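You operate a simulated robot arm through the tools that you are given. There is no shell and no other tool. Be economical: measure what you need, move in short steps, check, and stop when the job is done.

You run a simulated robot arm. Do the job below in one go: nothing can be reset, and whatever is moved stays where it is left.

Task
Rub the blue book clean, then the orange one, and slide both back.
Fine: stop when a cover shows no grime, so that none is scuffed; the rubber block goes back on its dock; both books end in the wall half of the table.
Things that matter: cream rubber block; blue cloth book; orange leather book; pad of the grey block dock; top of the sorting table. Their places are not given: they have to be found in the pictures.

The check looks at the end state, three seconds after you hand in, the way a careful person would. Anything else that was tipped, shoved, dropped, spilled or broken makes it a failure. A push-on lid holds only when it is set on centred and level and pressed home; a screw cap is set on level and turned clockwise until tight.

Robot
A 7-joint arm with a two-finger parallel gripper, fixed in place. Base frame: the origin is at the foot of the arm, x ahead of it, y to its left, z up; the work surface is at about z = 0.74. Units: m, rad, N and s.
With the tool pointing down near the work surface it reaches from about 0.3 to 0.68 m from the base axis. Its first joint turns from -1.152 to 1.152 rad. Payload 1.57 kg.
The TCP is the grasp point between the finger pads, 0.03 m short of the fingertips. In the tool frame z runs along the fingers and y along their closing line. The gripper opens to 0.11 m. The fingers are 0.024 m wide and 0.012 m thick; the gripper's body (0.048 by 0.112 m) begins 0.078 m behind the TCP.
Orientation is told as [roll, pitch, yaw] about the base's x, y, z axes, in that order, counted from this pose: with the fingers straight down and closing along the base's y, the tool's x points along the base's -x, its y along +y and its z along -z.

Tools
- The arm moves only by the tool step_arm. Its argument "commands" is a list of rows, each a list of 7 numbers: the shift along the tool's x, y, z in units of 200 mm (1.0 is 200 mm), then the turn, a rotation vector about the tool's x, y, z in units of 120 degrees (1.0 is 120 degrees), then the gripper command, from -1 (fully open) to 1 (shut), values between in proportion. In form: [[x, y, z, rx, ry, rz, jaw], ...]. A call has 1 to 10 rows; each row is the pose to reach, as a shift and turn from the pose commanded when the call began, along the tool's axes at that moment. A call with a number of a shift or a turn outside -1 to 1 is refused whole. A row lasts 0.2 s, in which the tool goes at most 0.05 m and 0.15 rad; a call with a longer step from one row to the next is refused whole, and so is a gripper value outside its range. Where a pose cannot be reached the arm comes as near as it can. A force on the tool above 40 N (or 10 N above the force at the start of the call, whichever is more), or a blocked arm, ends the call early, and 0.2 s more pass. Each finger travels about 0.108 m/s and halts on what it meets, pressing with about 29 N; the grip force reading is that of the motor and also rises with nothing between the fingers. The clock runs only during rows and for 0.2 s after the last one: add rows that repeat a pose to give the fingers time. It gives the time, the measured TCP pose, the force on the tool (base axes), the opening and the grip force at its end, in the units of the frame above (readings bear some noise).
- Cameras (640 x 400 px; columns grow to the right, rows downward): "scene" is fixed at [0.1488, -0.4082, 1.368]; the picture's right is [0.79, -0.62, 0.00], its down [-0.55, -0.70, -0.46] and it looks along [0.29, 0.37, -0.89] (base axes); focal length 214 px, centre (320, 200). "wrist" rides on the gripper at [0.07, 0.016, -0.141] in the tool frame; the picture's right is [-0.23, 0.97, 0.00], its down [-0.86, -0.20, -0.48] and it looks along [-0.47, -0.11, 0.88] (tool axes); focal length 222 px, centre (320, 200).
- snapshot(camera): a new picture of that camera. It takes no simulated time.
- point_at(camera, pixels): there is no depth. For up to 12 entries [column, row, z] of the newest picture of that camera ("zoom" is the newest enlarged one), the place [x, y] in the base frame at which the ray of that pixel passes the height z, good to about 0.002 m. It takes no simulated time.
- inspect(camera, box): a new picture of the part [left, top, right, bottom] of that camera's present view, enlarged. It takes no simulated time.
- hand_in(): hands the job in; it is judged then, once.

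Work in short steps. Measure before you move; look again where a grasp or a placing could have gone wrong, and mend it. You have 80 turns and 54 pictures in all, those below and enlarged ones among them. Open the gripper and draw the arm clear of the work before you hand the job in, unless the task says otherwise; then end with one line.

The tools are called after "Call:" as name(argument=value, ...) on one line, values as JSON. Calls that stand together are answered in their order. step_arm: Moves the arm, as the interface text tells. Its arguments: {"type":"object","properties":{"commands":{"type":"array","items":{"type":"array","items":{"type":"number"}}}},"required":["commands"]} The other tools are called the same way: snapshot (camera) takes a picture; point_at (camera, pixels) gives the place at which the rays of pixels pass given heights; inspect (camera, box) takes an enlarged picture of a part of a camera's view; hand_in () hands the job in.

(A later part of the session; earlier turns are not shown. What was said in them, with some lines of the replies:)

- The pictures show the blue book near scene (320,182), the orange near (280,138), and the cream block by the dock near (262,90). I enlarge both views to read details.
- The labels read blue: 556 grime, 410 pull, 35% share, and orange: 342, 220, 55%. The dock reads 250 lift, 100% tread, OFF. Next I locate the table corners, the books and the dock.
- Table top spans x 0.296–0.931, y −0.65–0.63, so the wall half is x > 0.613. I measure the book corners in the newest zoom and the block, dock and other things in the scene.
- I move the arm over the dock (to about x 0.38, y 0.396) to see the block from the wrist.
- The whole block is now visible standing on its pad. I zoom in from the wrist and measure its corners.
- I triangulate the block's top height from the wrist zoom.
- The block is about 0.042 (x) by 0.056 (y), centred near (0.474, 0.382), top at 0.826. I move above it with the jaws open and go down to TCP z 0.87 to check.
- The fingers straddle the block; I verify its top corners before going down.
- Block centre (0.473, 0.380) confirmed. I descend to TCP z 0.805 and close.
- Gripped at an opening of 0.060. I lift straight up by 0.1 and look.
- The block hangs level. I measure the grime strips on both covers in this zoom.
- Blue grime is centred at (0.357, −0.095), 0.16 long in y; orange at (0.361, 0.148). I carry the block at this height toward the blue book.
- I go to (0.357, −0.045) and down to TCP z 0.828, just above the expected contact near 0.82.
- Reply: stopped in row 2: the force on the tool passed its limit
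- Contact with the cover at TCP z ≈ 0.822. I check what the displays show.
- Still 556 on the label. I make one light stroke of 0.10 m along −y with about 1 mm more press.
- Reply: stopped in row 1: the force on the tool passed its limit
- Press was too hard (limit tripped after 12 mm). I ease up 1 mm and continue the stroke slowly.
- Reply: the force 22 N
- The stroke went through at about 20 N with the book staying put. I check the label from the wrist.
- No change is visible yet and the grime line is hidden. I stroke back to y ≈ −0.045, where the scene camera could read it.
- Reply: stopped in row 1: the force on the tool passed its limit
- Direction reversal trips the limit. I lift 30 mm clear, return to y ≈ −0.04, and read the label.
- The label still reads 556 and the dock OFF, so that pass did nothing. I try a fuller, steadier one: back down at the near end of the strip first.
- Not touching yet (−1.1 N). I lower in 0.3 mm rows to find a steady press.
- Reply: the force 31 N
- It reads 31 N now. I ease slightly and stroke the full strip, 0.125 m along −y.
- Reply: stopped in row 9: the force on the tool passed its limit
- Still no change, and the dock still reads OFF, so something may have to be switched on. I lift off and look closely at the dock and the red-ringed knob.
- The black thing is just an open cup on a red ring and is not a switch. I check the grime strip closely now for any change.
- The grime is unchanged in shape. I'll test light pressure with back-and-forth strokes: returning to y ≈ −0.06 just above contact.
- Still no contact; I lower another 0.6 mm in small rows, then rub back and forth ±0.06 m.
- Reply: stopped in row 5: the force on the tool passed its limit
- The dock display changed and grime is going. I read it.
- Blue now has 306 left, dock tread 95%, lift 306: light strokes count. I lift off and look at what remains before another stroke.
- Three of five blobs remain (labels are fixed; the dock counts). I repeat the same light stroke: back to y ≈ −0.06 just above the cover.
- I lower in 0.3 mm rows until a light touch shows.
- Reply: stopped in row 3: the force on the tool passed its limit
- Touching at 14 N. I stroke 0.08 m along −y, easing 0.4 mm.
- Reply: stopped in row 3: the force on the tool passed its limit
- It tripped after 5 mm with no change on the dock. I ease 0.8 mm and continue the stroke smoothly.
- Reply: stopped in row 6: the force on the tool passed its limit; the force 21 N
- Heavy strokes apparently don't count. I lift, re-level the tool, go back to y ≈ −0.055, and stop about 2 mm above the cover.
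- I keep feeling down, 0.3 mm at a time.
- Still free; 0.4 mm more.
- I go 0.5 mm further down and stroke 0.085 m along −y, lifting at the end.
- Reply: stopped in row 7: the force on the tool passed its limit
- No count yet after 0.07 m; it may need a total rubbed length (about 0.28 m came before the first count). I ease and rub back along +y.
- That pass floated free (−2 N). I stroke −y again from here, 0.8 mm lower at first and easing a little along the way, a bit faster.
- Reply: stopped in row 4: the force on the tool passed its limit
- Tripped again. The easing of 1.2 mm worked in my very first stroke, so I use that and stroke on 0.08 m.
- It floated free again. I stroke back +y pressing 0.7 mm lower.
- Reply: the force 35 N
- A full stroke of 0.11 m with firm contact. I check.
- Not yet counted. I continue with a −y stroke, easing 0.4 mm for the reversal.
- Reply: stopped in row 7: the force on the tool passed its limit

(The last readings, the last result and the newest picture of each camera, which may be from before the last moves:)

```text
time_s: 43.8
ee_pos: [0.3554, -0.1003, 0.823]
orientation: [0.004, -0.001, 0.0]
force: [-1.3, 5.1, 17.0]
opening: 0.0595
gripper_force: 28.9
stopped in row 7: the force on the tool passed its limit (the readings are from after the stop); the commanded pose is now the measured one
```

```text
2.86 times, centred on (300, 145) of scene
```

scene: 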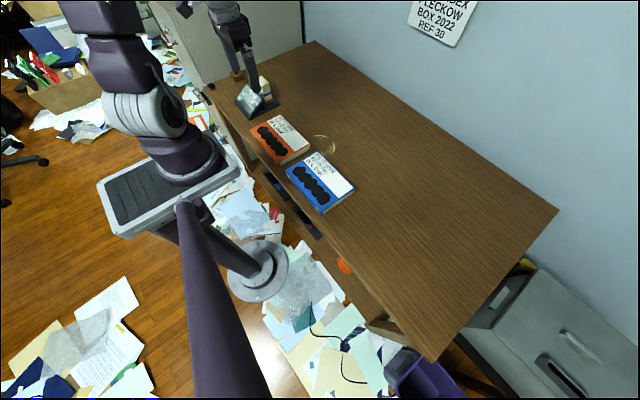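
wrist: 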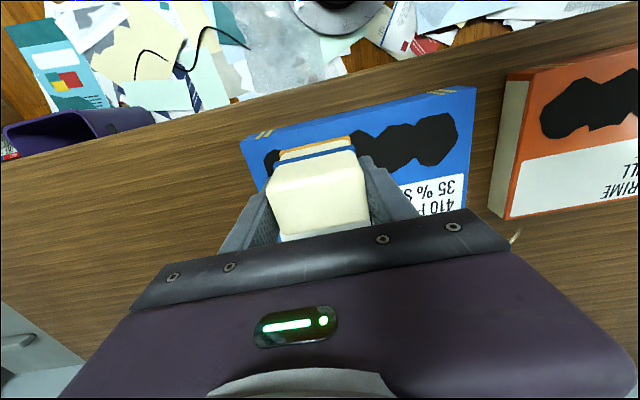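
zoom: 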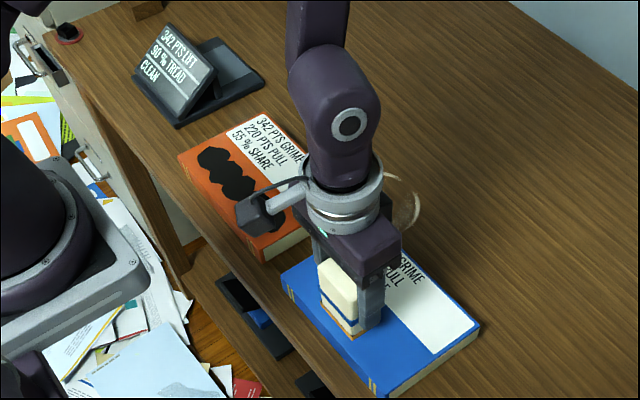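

Blue is CLEAN (90% tread, next lift 342, which matches the orange book's grime). I lift off at once and carry the block to the orange book.

Call:
step_arm(commands=[[0, 0, -0.05, -0.002, 0, 0, 1], [0, 0, -0.2, -0.002, 0, 0, 1], [0, 0.2, -0.2, -0.002, 0, 0, 1], [0, 0.4, -0.2, -0.002, 0, 0, 1], [0, 0.6, -0.2, -0.002, 0, 0, 1], [-0.02, 0.8, -0.2, -0.002, 0, 0, 1], [-0.03, 1.0, -0.2, -0.002, 0, 0, 1], [-0.03, 1.0, -0.2, -0.002, 0, 0, 1]])

Call:
step_arm(commands=[[0, 0.06, 0.1, 0, 0, 0, 1], [0, 0.06, 0.17, 0, 0, 0, 1], [0, 0.06, 0.175, 0, 0, 0, 1], [0, 0.06, 0.18, 0, 0, 0, 1], [0, 0.06, 0.185, 0, 0, 0, 1], [0, 0.06, 0.1885, 0, 0, 0, 1], [0, 0.06, 0.1885, 0, 0, 0, 1]])

```text
time_s: 45.6
ee_pos: [0.3636, 0.102, 0.8678]
orientation: [0.008, -0.001, 0.001]
force: [0.2, -0.1, -1.3]
opening: 0.0596
gripper_force: 28.9
```

```text
time_s: 47.2
ee_pos: [0.3606, 0.1118, 0.8263]
orientation: [0.009, -0.002, 0.003]
force: [-0.3, -0.1, -2.5]
opening: 0.0596
gripper_force: 28.8
```

Free above the orange cover at z 0.826; roll is 0.009, so I level it and feel down further.

Call:
step_arm(commands=[[0, 0, 0, 0.0043, 0.001, 0.001, 1], [0, 0, 0.003, 0.0043, 0.001, 0.001, 1], [0, 0, 0.006, 0.0043, 0.001, 0.001, 1], [0, 0, 0.008, 0.0043, 0.001, 0.001, 1], [0, 0, 0.01, 0.0043, 0.001, 0.001, 1], [0, 0, 0.012, 0.0043, 0.001, 0.001, 1]])

```text
time_s: 48.6
ee_pos: [0.3602, 0.1119, 0.8242]
orientation: [0.0, 0.001, 0.0]
force: [0.3, -0.3, -1.7]
opening: 0.0599
gripper_force: 29.2
```

Level, still free. I continue down in 0.3 mm rows.

Call:
step_arm(commands=[[0, 0, 0.0015, 0, 0, 0, 1], [0, 0, 0.003, 0, 0, 0, 1], [0, 0, 0.0045, 0, 0, 0, 1], [0, 0, 0.006, 0, 0, 0, 1], [0, 0, 0.007, 0, 0, 0, 1]])

```text
time_s: 50.0
ee_pos: [0.3595, 0.1117, 0.823]
orientation: [0.002, -0.002, 0.0]
force: [-1.8, 1.4, 13.9]
opening: 0.0598
gripper_force: 29.2
stopped in row 5: the force on the tool passed its limit (the readings are from after the stop); the commanded pose is now the measured one
```

Contact at 0.823. I ease 0.6 mm and stroke +y 0.08 m.

Call:
step_arm(commands=[[0, 0, -0.003, 0, 0, 0, 1], [0, 0.03, -0.003, 0, 0, 0, 1], [0, 0.08, -0.003, 0, 0, 0, 1], [0, 0.14, -0.003, 0, 0, 0, 1], [0, 0.2, -0.003, 0, 0, 0, 1], [0, 0.26, -0.003, 0, 0, 0, 1], [0, 0.32, -0.003, 0, 0, 0, 1], [0, 0.37, -0.003, 0, 0, 0, 1], [0, 0.4, -0.003, 0, 0, 0, 1]])

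```text
time_s: 52.0
ee_pos: [0.36, 0.1905, 0.8239]
orientation: [0.002, -0.003, 0.001]
force: [-0.6, -0.1, -1.6]
opening: 0.0594
gripper_force: 28.7
```

It floated free at the end. I stroke back −y pressing 0.6 mm lower.

Call:
step_arm(commands=[[0, 0, 0.003, 0, 0, 0, 1], [0, -0.03, 0.003, 0, 0, 0, 1], [0, -0.08, 0.003, 0, 0, 0, 1], [0, -0.14, 0.003, 0, 0, 0, 1], [0, -0.2, 0.003, 0, 0, 0, 1], [0, -0.26, 0.003, 0, 0, 0, 1], [0, -0.32, 0.003, 0, 0, 0, 1], [0, -0.37, 0.003, 0, 0, 0, 1], [0, -0.4, 0.003, 0, 0, 0, 1]])

Call:
inspect(camera="scene", box=[230, 75, 370, 215])

```text
time_s: 53.0
ee_pos: [0.3596, 0.1615, 0.8225]
orientation: [0.007, -0.004, 0.001]
force: [-2.1, 2.7, 12.0]
opening: 0.0598
gripper_force: 28.9
stopped in row 5: the force on the tool passed its limit (the readings are from after the stop); the commanded pose is now the measured one
```

```text
2.86 times, centred on (300, 145) of scene
```

zoom: 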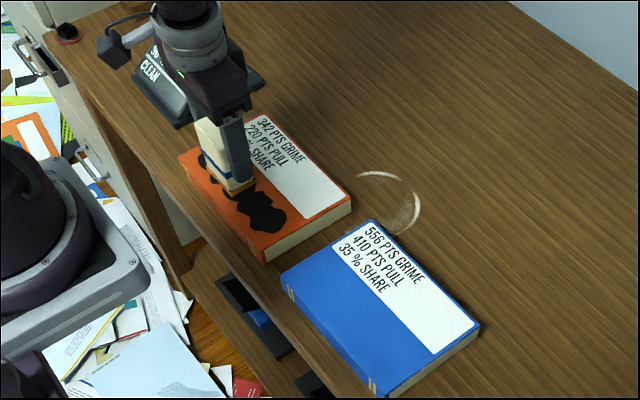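

Blue shows clean; orange not yet. I ease 0.5 mm, level, and continue −y then back +y in one call.

Call:
step_arm(commands=[[0, 0, -0.0025, 0.003, 0.002, 0, 1], [0, -0.03, -0.0025, 0.003, 0.002, 0, 1], [0, -0.1, -0.0025, 0.003, 0.002, 0, 1], [0, -0.18, -0.0025, 0.003, 0.002, 0, 1], [0, -0.25, -0.0025, 0.003, 0.002, 0, 1], [0, -0.27, -0.0025, 0.003, 0.002, 0, 1], [0, -0.24, -0.0025, 0.003, 0.002, 0, 1], [0, -0.17, -0.0025, 0.003, 0.002, 0, 1], [0, -0.09, -0.0025, 0.003, 0.002, 0, 1], [0, 0, -0.0025, 0.003, 0.002, 0, 1]])

```text
time_s: 54.2
ee_pos: [0.3622, 0.119, 0.8234]
orientation: [0.003, -0.003, 0.005]
force: [-1.9, 2.7, 15.4]
opening: 0.0595
gripper_force: 29.0
stopped in row 5: the force on the tool passed its limit (the readings are from after the stop); the commanded pose is now the measured one
```

Good contact over 0.042 m. I ease again and stroke +y.

Call:
step_arm(commands=[[0, 0, -0.003, 0.0015, 0.001, 0.002, 1], [0, 0.03, -0.003, 0.0015, 0.001, 0.002, 1], [0, 0.09, -0.0025, 0.0015, 0.001, 0.002, 1], [0, 0.16, -0.002, 0.0015, 0.001, 0.002, 1], [0, 0.23, -0.0015, 0.0015, 0.001, 0.002, 1], [0, 0.3, -0.001, 0.0015, 0.001, 0.002, 1], [0, 0.36, -0.0005, 0.0015, 0.001, 0.002, 1]])

Call:
inspect(camera="scene", box=[220, 75, 320, 160])

```text
time_s: 55.9
ee_pos: [0.3605, 0.1899, 0.8232]
orientation: [0.001, -0.001, 0.001]
force: [1.3, -3.5, 3.2]
opening: 0.0595
gripper_force: 29.1
```

```text
4.71 times, centred on (270, 118) of scene
```

zoom: 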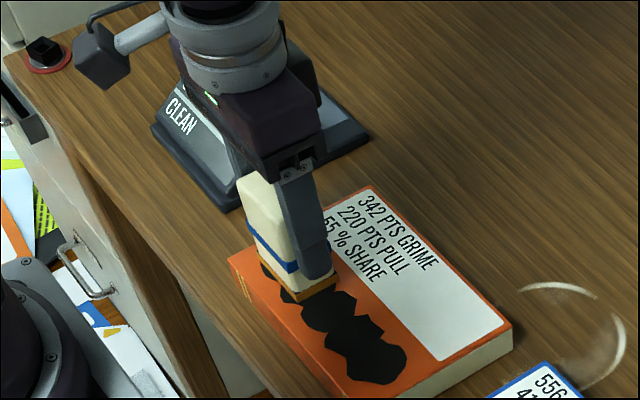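

Light contact (3 N) here. I press 0.2 mm more and stroke −y the whole strip.

Call:
step_arm(commands=[[0, 0, 0.0012, 0, 0, 0, 1], [0, -0.04, 0.0012, 0, 0, 0, 1], [0, -0.1, 0.0012, 0, 0, 0, 1], [0, -0.17, 0.001, 0, 0, 0, 1], [0, -0.24, 0.0008, 0, 0, 0, 1], [0, -0.31, 0.0006, 0, 0, 0, 1], [0, -0.37, 0.0004, 0, 0, 0, 1], [0, -0.41, 0.0004, 0, 0, 0, 1]])

Call:
inspect(camera="scene", box=[220, 75, 320, 160])

```text
time_s: 57.6
ee_pos: [0.3611, 0.1063, 0.823]
orientation: [0.001, 0.001, 0.001]
force: [-0.6, 0.3, -1.9]
opening: 0.0596
gripper_force: 29.1
```

```text
4.71 times, centred on (270, 118) of scene
```

zoom: 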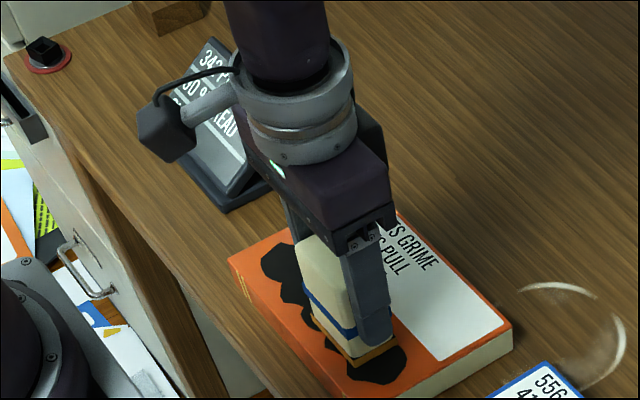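

Free here; I press 0.6 mm and stroke +y, easing toward the far end.

Call:
step_arm(commands=[[0, 0, 0.0032, 0, 0, 0, 1], [0, 0.03, 0.0032, 0, 0, 0, 1], [0, 0.09, 0.003, 0, 0, 0, 1], [0, 0.16, 0.0028, 0, 0, 0, 1], [0, 0.23, 0.0026, 0, 0, 0, 1], [0, 0.3, 0.0024, 0, 0, 0, 1], [0, 0.37, 0.0022, 0, 0, 0, 1], [0, 0.41, 0.002, 0, 0, 0, 1]])

Call:
inspect(camera="scene", box=[220, 75, 320, 160])

```text
time_s: 59.5
ee_pos: [0.3615, 0.1913, 0.8232]
orientation: [0.003, -0.002, 0.002]
force: [0.8, -2.4, 1.6]
opening: 0.0595
gripper_force: 28.6
```

```text
4.71 times, centred on (270, 118) of scene
```

zoom: 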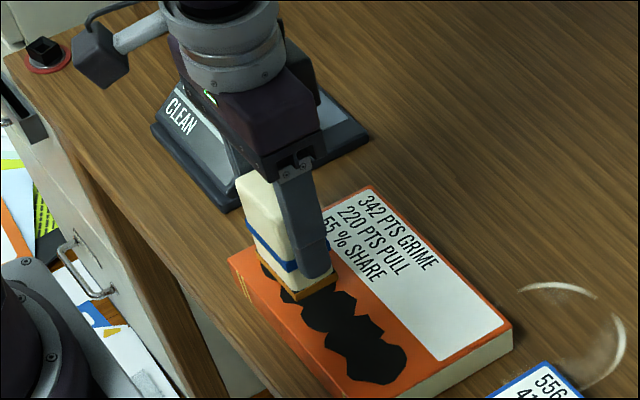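

Contact again about 3 N. I stroke −y pressing 0.5 mm more.

Call:
step_arm(commands=[[0, 0, 0.0025, 0, 0, 0, 1], [0, -0.03, 0.0025, 0, 0, 0, 1], [0, -0.09, 0.0025, 0, 0, 0, 1], [0, -0.16, 0.0025, 0, 0, 0, 1], [0, -0.23, 0.0025, 0, 0, 0, 1], [0, -0.3, 0.0025, 0, 0, 0, 1], [0, -0.37, 0.0025, 0, 0, 0, 1], [0, -0.41, 0.0025, 0, 0, 0, 1]])

Call:
inspect(camera="scene", box=[220, 75, 320, 160])

```text
time_s: 60.2
ee_pos: [0.3617, 0.1802, 0.8235]
orientation: [0.01, -0.005, 0.006]
force: [-2.2, 2.4, 11.1]
opening: 0.0596
gripper_force: 29.1
stopped in row 3: the force on the tool passed its limit (the readings are from after the stop); the commanded pose is now the measured one
```

```text
4.71 times, centred on (270, 118) of scene
```

zoom: 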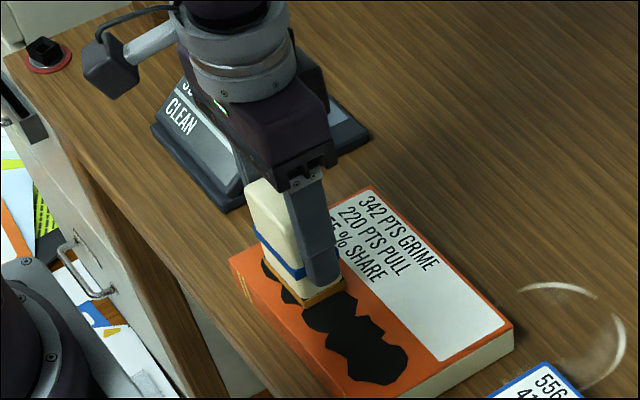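

−y strokes tend to chatter; +y strokes are smooth. I lift 2 mm, return to y ≈ 0.105, lower, and stroke +y in one call.

Call:
step_arm(commands=[[0, 0, -0.012, 0.0045, 0.002, 0.003, 1], [0, -0.18, -0.012, 0.0045, 0.002, 0.003, 1], [0, -0.37, -0.012, 0.0045, 0.002, 0.003, 1], [0, -0.37, -0.004, 0.0045, 0.002, 0.003, 1], [0, -0.37, -0.001, 0.0045, 0.002, 0.003, 1], [0, -0.34, -0.001, 0.0045, 0.002, 0.003, 1], [0, -0.26, -0.001, 0.0045, 0.002, 0.003, 1], [0, -0.17, -0.001, 0.0045, 0.002, 0.003, 1], [0, -0.08, -0.001, 0.0045, 0.002, 0.003, 1], [0, 0, -0.001, 0.0045, 0.002, 0.003, 1]])

```text
time_s: 61.2
ee_pos: [0.3622, 0.1097, 0.8232]
orientation: [0.005, -0.004, 0.002]
force: [-1.1, 2.8, 15.7]
opening: 0.0596
gripper_force: 28.7
stopped in row 5: the force on the tool passed its limit (the readings are from after the stop); the commanded pose is now the measured one
```

It tripped on landing. From here I ease 0.5 mm and stroke +y.

Call:
step_arm(commands=[[0, 0, -0.0025, 0.002, 0.002, 0.001, 1], [0, 0.03, -0.0025, 0.002, 0.002, 0.001, 1], [0, 0.09, -0.0025, 0.002, 0.002, 0.001, 1], [0, 0.16, -0.0022, 0.002, 0.002, 0.001, 1], [0, 0.23, -0.0018, 0.002, 0.002, 0.001, 1], [0, 0.3, -0.0014, 0.002, 0.002, 0.001, 1], [0, 0.37, -0.001, 0.002, 0.002, 0.001, 1], [0, 0.4, -0.001, 0.002, 0.002, 0.001, 1]])

Call:
inspect(camera="scene", box=[220, 75, 320, 160])

```text
time_s: 63.0
ee_pos: [0.3625, 0.1883, 0.8239]
orientation: [0.0, -0.001, -0.001]
force: [0.7, -2.3, 0.6]
opening: 0.0595
gripper_force: 29.7
```

```text
4.71 times, centred on (270, 118) of scene
```

zoom: 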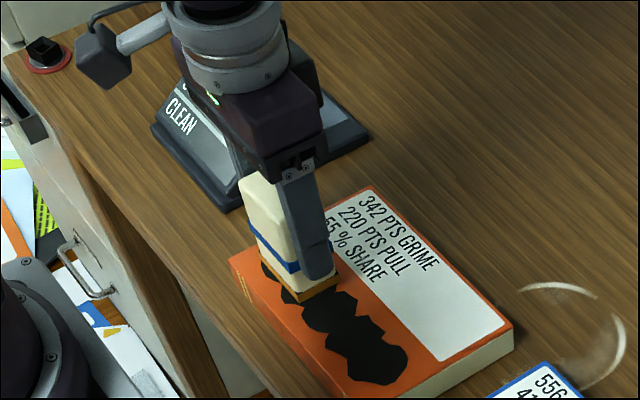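

Light contact at the far end. I stroke −y with 0.35 mm more and then return +y in the same call.

Call:
step_arm(commands=[[0, -0.02, 0.0018, 0, 0, 0, 1], [0, -0.09, 0.0018, 0, 0, 0, 1], [0, -0.18, 0.0018, 0, 0, 0, 1], [0, -0.28, 0.002, 0, 0, 0, 1], [0, -0.37, 0.0022, 0, 0, 0, 1], [0, -0.4, 0.0024, 0, 0, 0, 1], [0, -0.35, 0.0024, 0, 0, 0, 1], [0, -0.24, 0.0024, 0, 0, 0, 1], [0, -0.12, 0.0022, 0, 0, 0, 1], [0, 0, 0.002, 0, 0, 0, 1]])

Call:
inspect(camera="scene", box=[220, 75, 320, 160])

```text
time_s: 64.2
ee_pos: [0.3617, 0.1216, 0.8222]
orientation: [0.002, -0.004, -0.001]
force: [-0.7, -3.0, 13.1]
opening: 0.0598
gripper_force: 28.7
stopped in row 5: the force on the tool passed its limit (the readings are from after the stop); the commanded pose is now the measured one
```

```text
4.71 times, centred on (270, 118) of scene
```

zoom: 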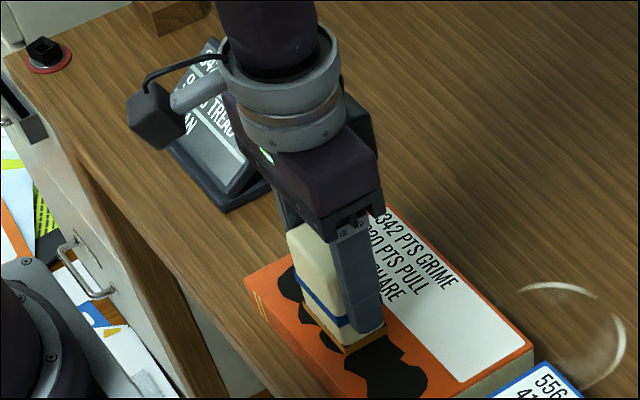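

The orange book got dragged about 2 cm toward −y. I stroke +y now, with a firm but eased press.

Call:
step_arm(commands=[[0, 0, -0.002, 0.001, 0.002, 0, 1], [0, 0.03, -0.002, 0.001, 0.002, 0, 1], [0, 0.1, -0.002, 0.001, 0.002, 0, 1], [0, 0.18, -0.0018, 0.001, 0.002, 0, 1], [0, 0.26, -0.0015, 0.001, 0.002, 0, 1], [0, 0.34, -0.001, 0.001, 0.002, 0, 1], [0, 0.36, -0.001, 0.001, 0.002, 0, 1]])

Call:
inspect(camera="scene", box=[220, 75, 320, 160])

```text
time_s: 65.3
ee_pos: [0.3629, 0.1574, 0.823]
orientation: [0.001, -0.003, 0.0]
force: [-3.1, 1.2, 11.3]
opening: 0.0594
gripper_force: 29.2
stopped in row 5: the force on the tool passed its limit (the readings are from after the stop); the commanded pose is now the measured one
```

```text
4.71 times, centred on (270, 118) of scene
```

zoom: 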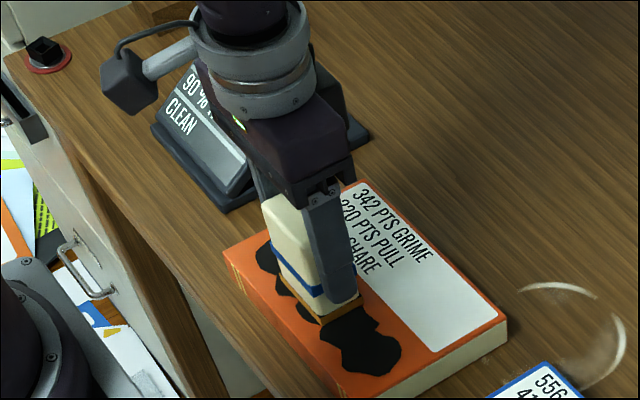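

It dragged back +y with the block. A lighter press should slide; I ease 0.5 mm and stroke −y then +y.

Call:
step_arm(commands=[[0, 0, -0.0025, 0, 0.001, 0, 1], [0, -0.03, -0.0025, 0, 0.001, 0, 1], [0, -0.1, -0.0025, 0, 0.001, 0, 1], [0, -0.18, -0.0023, 0, 0.001, 0, 1], [0, -0.25, -0.0021, 0, 0.001, 0, 1], [0, -0.22, -0.0021, 0, 0.001, 0, 1], [0, -0.13, -0.0021, 0, 0.001, 0, 1], [0, -0.04, -0.0021, 0, 0.001, 0, 1], [0, 0.06, -0.0021, 0, 0.001, 0, 1], [0, 0.13, -0.0021, 0, 0.001, 0, 1]])

Call:
inspect(camera="scene", box=[220, 75, 320, 160])

```text
time_s: 67.5
ee_pos: [0.364, 0.1837, 0.8233]
orientation: [-0.001, 0.003, -0.004]
force: [0.1, -0.4, -1.3]
opening: 0.0596
gripper_force: 28.6
```

```text
4.71 times, centred on (270, 118) of scene
```

zoom: 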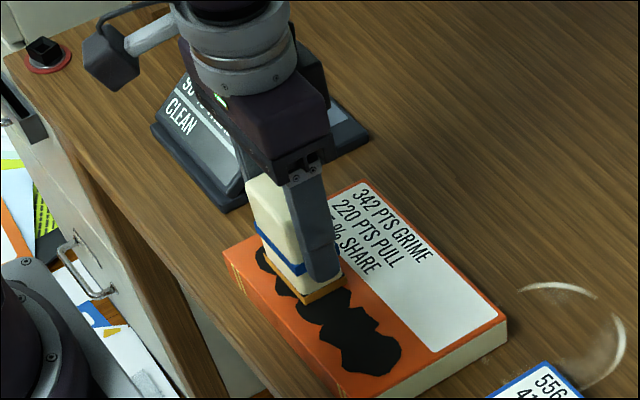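

Free at the end. I repeat −y/+y with 0.3 mm more press.

Call:
step_arm(commands=[[0, -0.03, 0.0016, 0, 0, 0, 1], [0, -0.11, 0.0016, 0, 0, 0, 1], [0, -0.2, 0.0016, 0, 0, 0, 1], [0, -0.29, 0.0016, 0, 0, 0, 1], [0, -0.36, 0.0016, 0, 0, 0, 1], [0, -0.32, 0.0016, 0, 0, 0, 1], [0, -0.23, 0.0016, 0, 0, 0, 1], [0, -0.14, 0.0016, 0, 0, 0, 1], [0, -0.05, 0.0016, 0, 0, 0, 1], [0, 0.03, 0.0016, 0, 0, 0, 1]])

```text
time_s: 69.5
ee_pos: [0.3642, 0.1663, 0.8223]
orientation: [-0.003, 0.001, -0.003]
force: [-3.0, 2.2, 11.9]
opening: 0.0599
gripper_force: 29.0
stopped in row 9: the force on the tool passed its limit (the readings are from after the stop); the commanded pose is now the measured one
```

The two-way pass went 0.07 m and back, touching. I check the dock and the cover.

Call:
inspect(camera="scene", box=[220, 75, 320, 160])

```text
4.71 times, centred on (270, 118) of scene
```

zoom: 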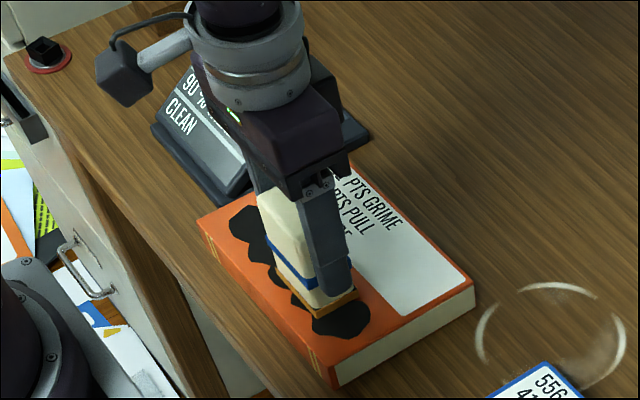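

The book was dragged +y about 4 cm, still clear of the dock. I ease 0.5 mm and stroke −y lightly.

Call:
step_arm(commands=[[0, 0, -0.002, 0, 0, 0.001, 1], [0, -0.03, -0.002, 0, 0, 0.001, 1], [0, -0.1, -0.002, 0, 0, 0.001, 1], [0, -0.18, -0.002, 0, 0, 0.001, 1], [0, -0.26, -0.002, 0, 0, 0.001, 1], [0, -0.3, -0.002, 0, 0, 0.001, 1]])

Call:
inspect(camera="scene", box=[220, 75, 320, 160])

```text
time_s: 70.9
ee_pos: [0.3646, 0.1069, 0.8226]
orientation: [-0.004, 0.001, -0.005]
force: [-0.4, 6.1, 10.6]
opening: 0.0598
gripper_force: 29.0
```

```text
4.71 times, centred on (270, 118) of scene
```

zoom: 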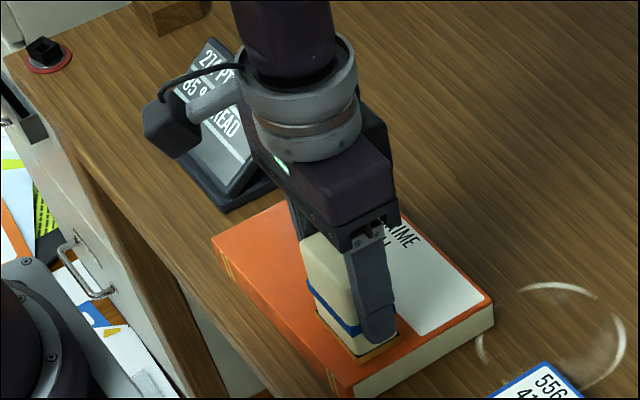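

The orange strip appears gone and the dock shows 85% tread. I lift straight off at once and head toward the dock, then check.

Call:
step_arm(commands=[[0, 0, -0.03, 0, 0, 0, 1], [0, 0, -0.2, 0, 0, 0, 1], [0, 0, -0.4, 0, 0, 0, 1], [-0.1, 0.18, -0.4, 0.002, 0, 0.002, 1], [-0.2, 0.38, -0.4, 0.002, 0, 0.002, 1], [-0.28, 0.6, -0.4, 0.002, 0, 0.002, 1], [-0.36, 0.8, -0.4, 0.002, 0, 0.002, 1], [-0.46, 1.0, -0.4, 0.002, 0, 0.002, 1]])

Call:
inspect(camera="scene", box=[230, 75, 370, 215])

```text
time_s: 72.7
ee_pos: [0.4563, 0.3033, 0.9002]
orientation: [-0.006, 0.001, -0.01]
force: [0.0, 0.7, -1.3]
opening: 0.0594
gripper_force: 28.6
```

```text
2.86 times, centred on (300, 145) of scene
```

zoom: 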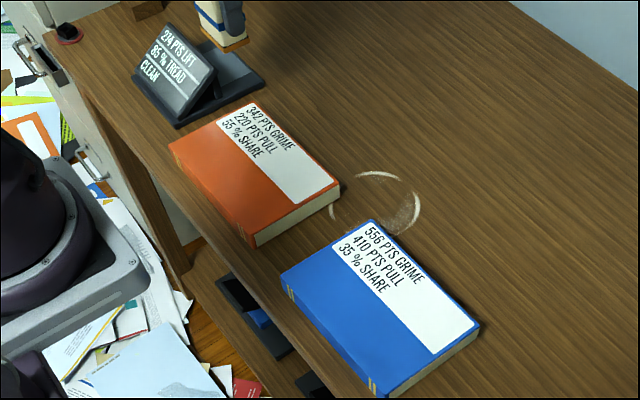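

Both covers are clean (dock reads CLEAN). I level the tool and bring the block over the pad at (0.476, 0.380), down to z ≈ 0.815.

Call:
step_arm(commands=[[-0.05, 0.2, 0, -0.003, 0, -0.005, 1], [-0.1, 0.385, 0, -0.003, 0, -0.005, 1], [-0.1, 0.385, 0.15, -0.003, 0, -0.005, 1], [-0.1, 0.385, 0.3, -0.003, 0, -0.005, 1], [-0.1, 0.385, 0.41, -0.003, 0, -0.005, 1], [-0.1, 0.385, 0.41, -0.003, 0, -0.005, 1]])

Call:
inspect(camera="scene", box=[230, 65, 295, 115])

```text
time_s: 74.1
ee_pos: [0.4784, 0.3827, 0.8159]
orientation: [0.0, 0.002, 0.001]
force: [0.1, 0.5, -0.7]
opening: 0.0595
gripper_force: 28.9
```

```text
8.00 times, centred on (262, 90) of scene
```

zoom: 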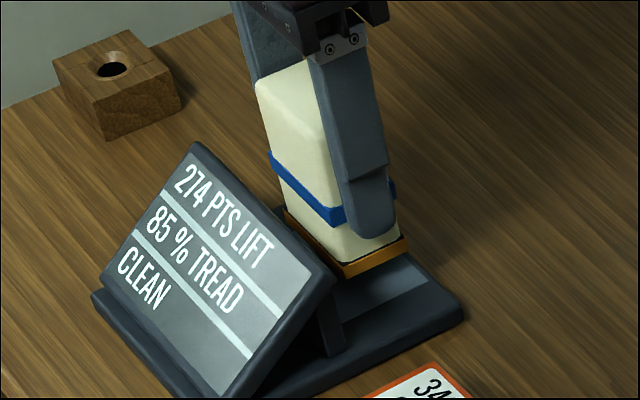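

Block is above the pad. I lower 10 mm in 1 mm rows until touch.

Call:
step_arm(commands=[[0, -0.01, 0.015, 0, 0, 0, 1], [0, -0.01, 0.03, 0, 0, 0, 1], [0, -0.01, 0.04, 0, 0, 0, 1], [0, -0.01, 0.045, 0, 0, 0, 1], [0, -0.01, 0.048, 0, 0, 0, 1], [0, -0.01, 0.051, 0, 0, 0, 1], [0, -0.01, 0.054, 0, 0, 0, 1]])

```text
time_s: 75.7
ee_pos: [0.4781, 0.3791, 0.8082]
orientation: [-0.001, 0.002, 0.0]
force: [-0.6, -0.9, -0.9]
opening: 0.0599
gripper_force: 28.5
```

Not touching yet at 0.808; I continue down in small rows.

Call:
step_arm(commands=[[0, 0, 0.004, 0, 0, 0, 1], [0, 0, 0.007, 0, 0, 0, 1], [0, 0, 0.01, 0, 0, 0, 1], [0, 0, 0.013, 0, 0, 0, 1], [0, 0, 0.016, 0, 0, 0, 1], [0, 0, 0.019, 0, 0, 0, 1], [0, 0, 0.022, 0, 0, 0, 1]])

```text
time_s: 77.3
ee_pos: [0.4772, 0.3793, 0.8041]
orientation: [-0.001, 0.002, -0.001]
force: [-2.5, -2.6, 7.7]
opening: 0.0596
gripper_force: 29.1
```

Touching the pad at 7.7 N. I open the jaws and rise straight up.

Call:
step_arm(commands=[[0, 0, -0.001, 0, 0, 0, 0.2], [0, 0, -0.001, 0, 0, 0, -1], [0, 0, -0.001, 0, 0, 0, -1], [0, 0, -0.001, 0, 0, 0, -1], [0, 0, -0.15, 0, 0, 0, -1], [0, 0, -0.35, 0, 0, 0, -1], [0, 0, -0.55, 0, 0, 0, -1]])

Call:
snapshot(camera="scene")

```text
time_s: 78.9
ee_pos: [0.4779, 0.3789, 0.9136]
orientation: [0.0, 0.002, -0.002]
force: [0.5, 0.0, 0.3]
opening: 0.11
gripper_force: 0.0
```

```text
5 pictures are left
```

scene: 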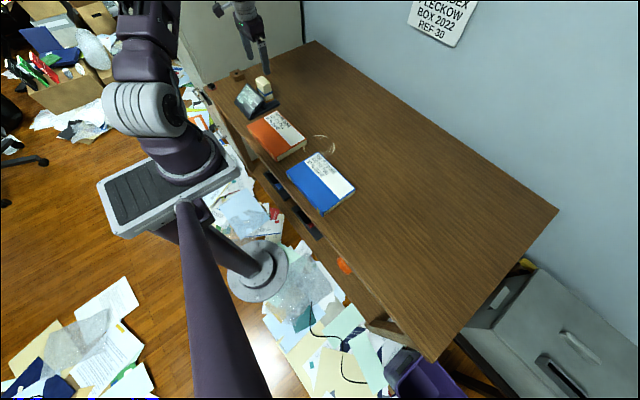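

The block stands back on its dock. Now I measure the books' present corners before pushing.

Call:
inspect(camera="scene", box=[240, 100, 360, 220])

```text
3.33 times, centred on (300, 160) of scene
```

zoom: 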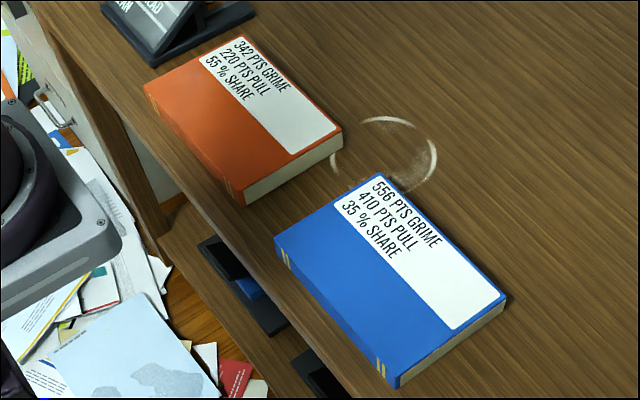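

Call:
point_at(camera="zoom", pixels=[[144, 83, 0.767], [243, 37, 0.767], [343, 134, 0.767], [236, 194, 0.767], [245, 206, 0.74], [275, 243, 0.767], [378, 172, 0.767], [507, 296, 0.767], [392, 380, 0.767], [400, 389, 0.74]])

```text
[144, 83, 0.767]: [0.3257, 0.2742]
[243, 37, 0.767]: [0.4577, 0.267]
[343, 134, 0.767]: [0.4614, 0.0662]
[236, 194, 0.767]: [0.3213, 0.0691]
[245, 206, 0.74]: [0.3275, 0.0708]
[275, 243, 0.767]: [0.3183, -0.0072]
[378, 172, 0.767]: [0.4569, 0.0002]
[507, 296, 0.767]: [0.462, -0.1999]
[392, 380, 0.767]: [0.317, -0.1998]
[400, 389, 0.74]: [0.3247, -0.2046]
```

Orange now spans x 0.324–0.460, y 0.068–0.272; blue x 0.318–0.460, y −0.203–−0.003. I go in front of the orange book's near edge (x 0.293, y 0.170), jaws open, and lower to z 0.79.

Call:
step_arm(commands=[[0.13, -0.14, 0, 0, 0, 0, -1], [0.26, -0.28, 0, 0, 0, 0, -1], [0.39, -0.42, 0, 0, 0, 0, -1], [0.52, -0.56, 0, 0, 0, 0, -1], [0.65, -0.7, 0, 0, 0, 0, -1], [0.78, -0.85, 0, 0, 0, 0, -1], [0.925, -1.0, 0, 0, 0, 0, -1], [0.925, -1.0, 0, 0, 0, 0, -1]])

Call:
step_arm(commands=[[0, -0.045, 0.2, 0, 0, 0, -1], [0, -0.045, 0.4, 0, 0, 0, -1], [0, -0.045, 0.6, 0, 0, 0, -1], [0, -0.045, 0.65, 0, 0, 0, -1], [0, -0.045, 0.67, 0, 0, 0, -1], [0, -0.045, 0.67, 0, 0, 0, -1]])

```text
time_s: 80.7
ee_pos: [0.2894, 0.1796, 0.9138]
orientation: [0.001, 0.001, 0.0]
force: [-0.7, -0.4, -0.2]
opening: 0.1101
gripper_force: 0.1
```

```text
time_s: 82.1
ee_pos: [0.2913, 0.1693, 0.7802]
orientation: [0.0, 0.002, 0.0]
force: [0.2, 0.2, -0.6]
opening: 0.1098
gripper_force: 0.1
```

Tips are at z 0.750, in front of the book's edge. I push it wallward 0.20 m, then another 0.128 m.

Call:
step_arm(commands=[[-0.06, 0, 0, 0, 0, 0, -1], [-0.13, 0, 0, 0, 0, 0, -1], [-0.2, 0, 0, 0, 0, 0, -1], [-0.3, 0, 0, 0, 0, 0, -1], [-0.42, 0, 0, 0, 0, 0, -1], [-0.54, 0, 0, 0, 0, 0, -1], [-0.66, 0, 0, 0, 0, 0, -1], [-0.78, 0, 0, 0, 0, 0, -1], [-0.9, 0, 0, 0, 0, 0, -1], [-1.0, 0, 0, 0, 0, 0, -1]])

Call:
step_arm(commands=[[-0.08, 0, 0, 0, 0, 0, -1], [-0.18, 0, 0, 0, 0, 0, -1], [-0.28, 0, 0, 0, 0, 0, -1], [-0.38, 0, 0, 0, 0, 0, -1], [-0.48, 0, 0, 0, 0, 0, -1], [-0.58, 0, 0, 0, 0, 0, -1], [-0.64, 0, 0, 0, 0, 0, -1], [-0.64, 0, 0, 0, 0, 0, -1]])

Call:
snapshot(camera="scene")

```text
time_s: 84.3
ee_pos: [0.493, 0.17, 0.7806]
orientation: [-0.002, 0.002, 0.002]
force: [-1.7, 0.8, 0.7]
opening: 0.11
gripper_force: 0.1
```

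```text
time_s: 86.1
ee_pos: [0.6185, 0.171, 0.78]
orientation: [-0.001, 0.001, 0.001]
force: [-0.9, 0.6, -0.7]
opening: 0.11
gripper_force: 0.0
```

```text
3 pictures are left
```

scene: 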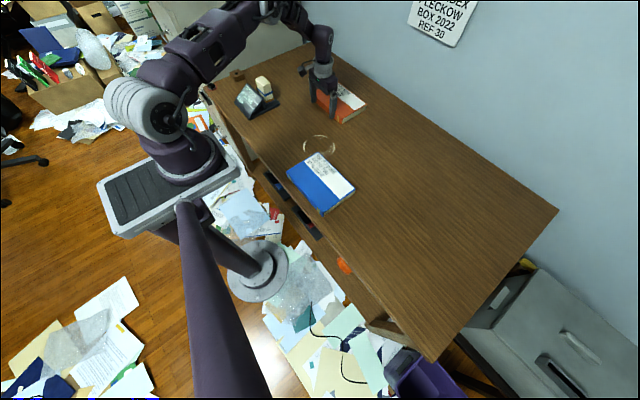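

Orange is past the half line (near edge ≈ 0.63). I back off, rise, and go in front of the blue book at (0.292, −0.102), z 0.78.

Call:
step_arm(commands=[[0.1, 0, 0, 0, 0, 0, -1], [0.15, 0, -0.2, 0, 0, 0, -1], [0.2, 0, -0.4, 0, 0, 0, -1], [0.3, -0.1, -0.55, 0, 0, 0, -1], [0.45, -0.25, -0.55, 0, 0, 0, -1], [0.6, -0.4, -0.55, 0, 0, 0, -1], [0.75, -0.55, -0.55, 0, 0, 0, -1], [0.9, -0.7, -0.55, 0, 0, 0, -1], [1.0, -0.9, -0.55, 0, 0, 0, -1]])

Call:
step_arm(commands=[[0.157, -0.116, 0, 0, 0, 0, -1], [0.314, -0.232, 0, 0, 0, 0, -1], [0.471, -0.35, 0, 0, 0, 0, -1], [0.63, -0.465, 0, 0, 0, 0, -1], [0.63, -0.465, 0, 0, 0, 0, -1], [0.63, -0.465, 0.2, 0, 0, 0, -1], [0.63, -0.465, 0.4, 0, 0, 0, -1], [0.63, -0.465, 0.52, 0, 0, 0, -1], [0.63, -0.465, 0.55, 0, 0, 0, -1], [0.63, -0.465, 0.55, 0, 0, 0, -1]])

```text
time_s: 88.1
ee_pos: [0.4205, -0.0113, 0.8916]
orientation: [0.0, 0.001, 0.0]
force: [0.2, -0.1, -0.1]
opening: 0.1102
gripper_force: 0.0
```

```text
time_s: 90.3
ee_pos: [0.2943, -0.1018, 0.78]
orientation: [-0.003, 0.002, 0.001]
force: [-0.9, -0.7, 0.6]
opening: 0.11
gripper_force: 0.0
```

Positioned in front of the blue book's edge. I push it wallward 0.20 m and then 0.128 m.

Call:
step_arm(commands=[[-0.06, 0, 0, 0, 0, 0, -1], [-0.13, 0, 0, 0, 0, 0, -1], [-0.2, 0, 0, 0, 0, 0, -1], [-0.3, 0, 0, 0, 0, 0, -1], [-0.42, 0, 0, 0, 0, 0, -1], [-0.54, 0, 0, 0, 0, 0, -1], [-0.66, 0, 0, 0, 0, 0, -1], [-0.78, 0, 0, 0, 0, 0, -1], [-0.9, 0, 0, 0, 0, 0, -1], [-1.0, 0, 0, 0, 0, 0, -1]])

Call:
step_arm(commands=[[-0.08, 0, 0, 0, 0, 0, -1], [-0.18, 0, 0, 0, 0, 0, -1], [-0.28, 0, 0, 0, 0, 0, -1], [-0.38, 0, 0, 0, 0, 0, -1], [-0.48, 0, 0, 0, 0, 0, -1], [-0.58, 0, 0, 0, 0, 0, -1], [-0.63, 0, 0, 0, 0, 0, -1], [-0.63, 0, 0, 0, 0, 0, -1]])

```text
time_s: 92.5
ee_pos: [0.4937, -0.1048, 0.783]
orientation: [-0.001, 0.004, -0.001]
force: [-3.7, 1.4, 2.4]
opening: 0.1098
gripper_force: 0.1
```

```text
time_s: 94.3
ee_pos: [0.6207, -0.1054, 0.7789]
orientation: [-0.001, 0.003, 0.001]
force: [-1.4, 0.4, 1.1]
opening: 0.1101
gripper_force: 0.1
```

I back off, rise and draw the arm clear, then look at the end state.

Call:
step_arm(commands=[[0.1, 0, 0, 0, 0, 0, -1], [0.15, 0, -0.2, 0, 0, 0, -1], [0.2, 0, -0.4, 0, 0, 0, -1], [0.3, 0, -0.6, 0, 0, 0, -1], [0.45, 0, -0.75, 0, 0, 0, -1], [0.6, 0, -0.85, 0, 0, 0, -1], [0.8, 0, -0.85, 0, 0, 0, -1], [1.0, 0, -0.85, 0, 0, 0, -1], [1.0, 0, -0.85, 0, 0, 0, -1]])

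Call:
inspect(camera="scene", box=[210, 50, 410, 190])

```text
time_s: 96.3
ee_pos: [0.4217, -0.1019, 0.9473]
orientation: [-0.002, 0.001, 0.0]
force: [0.7, -0.4, 0.2]
opening: 0.1099
gripper_force: 0.0
```

```text
2.86 times, centred on (310, 120) of scene
```

zoom: 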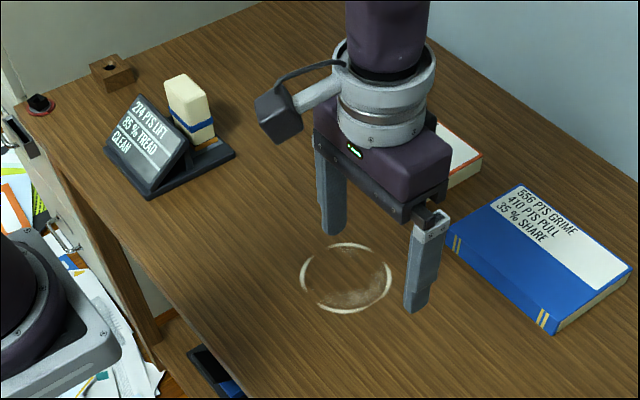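

Blue is clean and past the ring; the block stands on its dock. I verify the blue book's near edge.

Call:
point_at(camera="zoom", pixels=[[445, 230, 0.767], [548, 322, 0.767], [553, 334, 0.74], [482, 152, 0.767]])

```text
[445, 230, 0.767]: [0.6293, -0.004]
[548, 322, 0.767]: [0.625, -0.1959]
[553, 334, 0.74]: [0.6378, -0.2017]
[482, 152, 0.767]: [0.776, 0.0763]
```

Both books lie wholly beyond x = 0.613, the block is docked and the gripper is open and clear. I hand in.

Call:
hand_in()

```text
The job is handed in.
```

Both covers are clean, blue first and then orange, with the dock display reading CLEAN after each. The rubber block is back on its dock, and both books lie wholly in the wall half of the table. While I was rubbing the orange book it was dragged a few centimetres along the table, but I saw it touch nothing.
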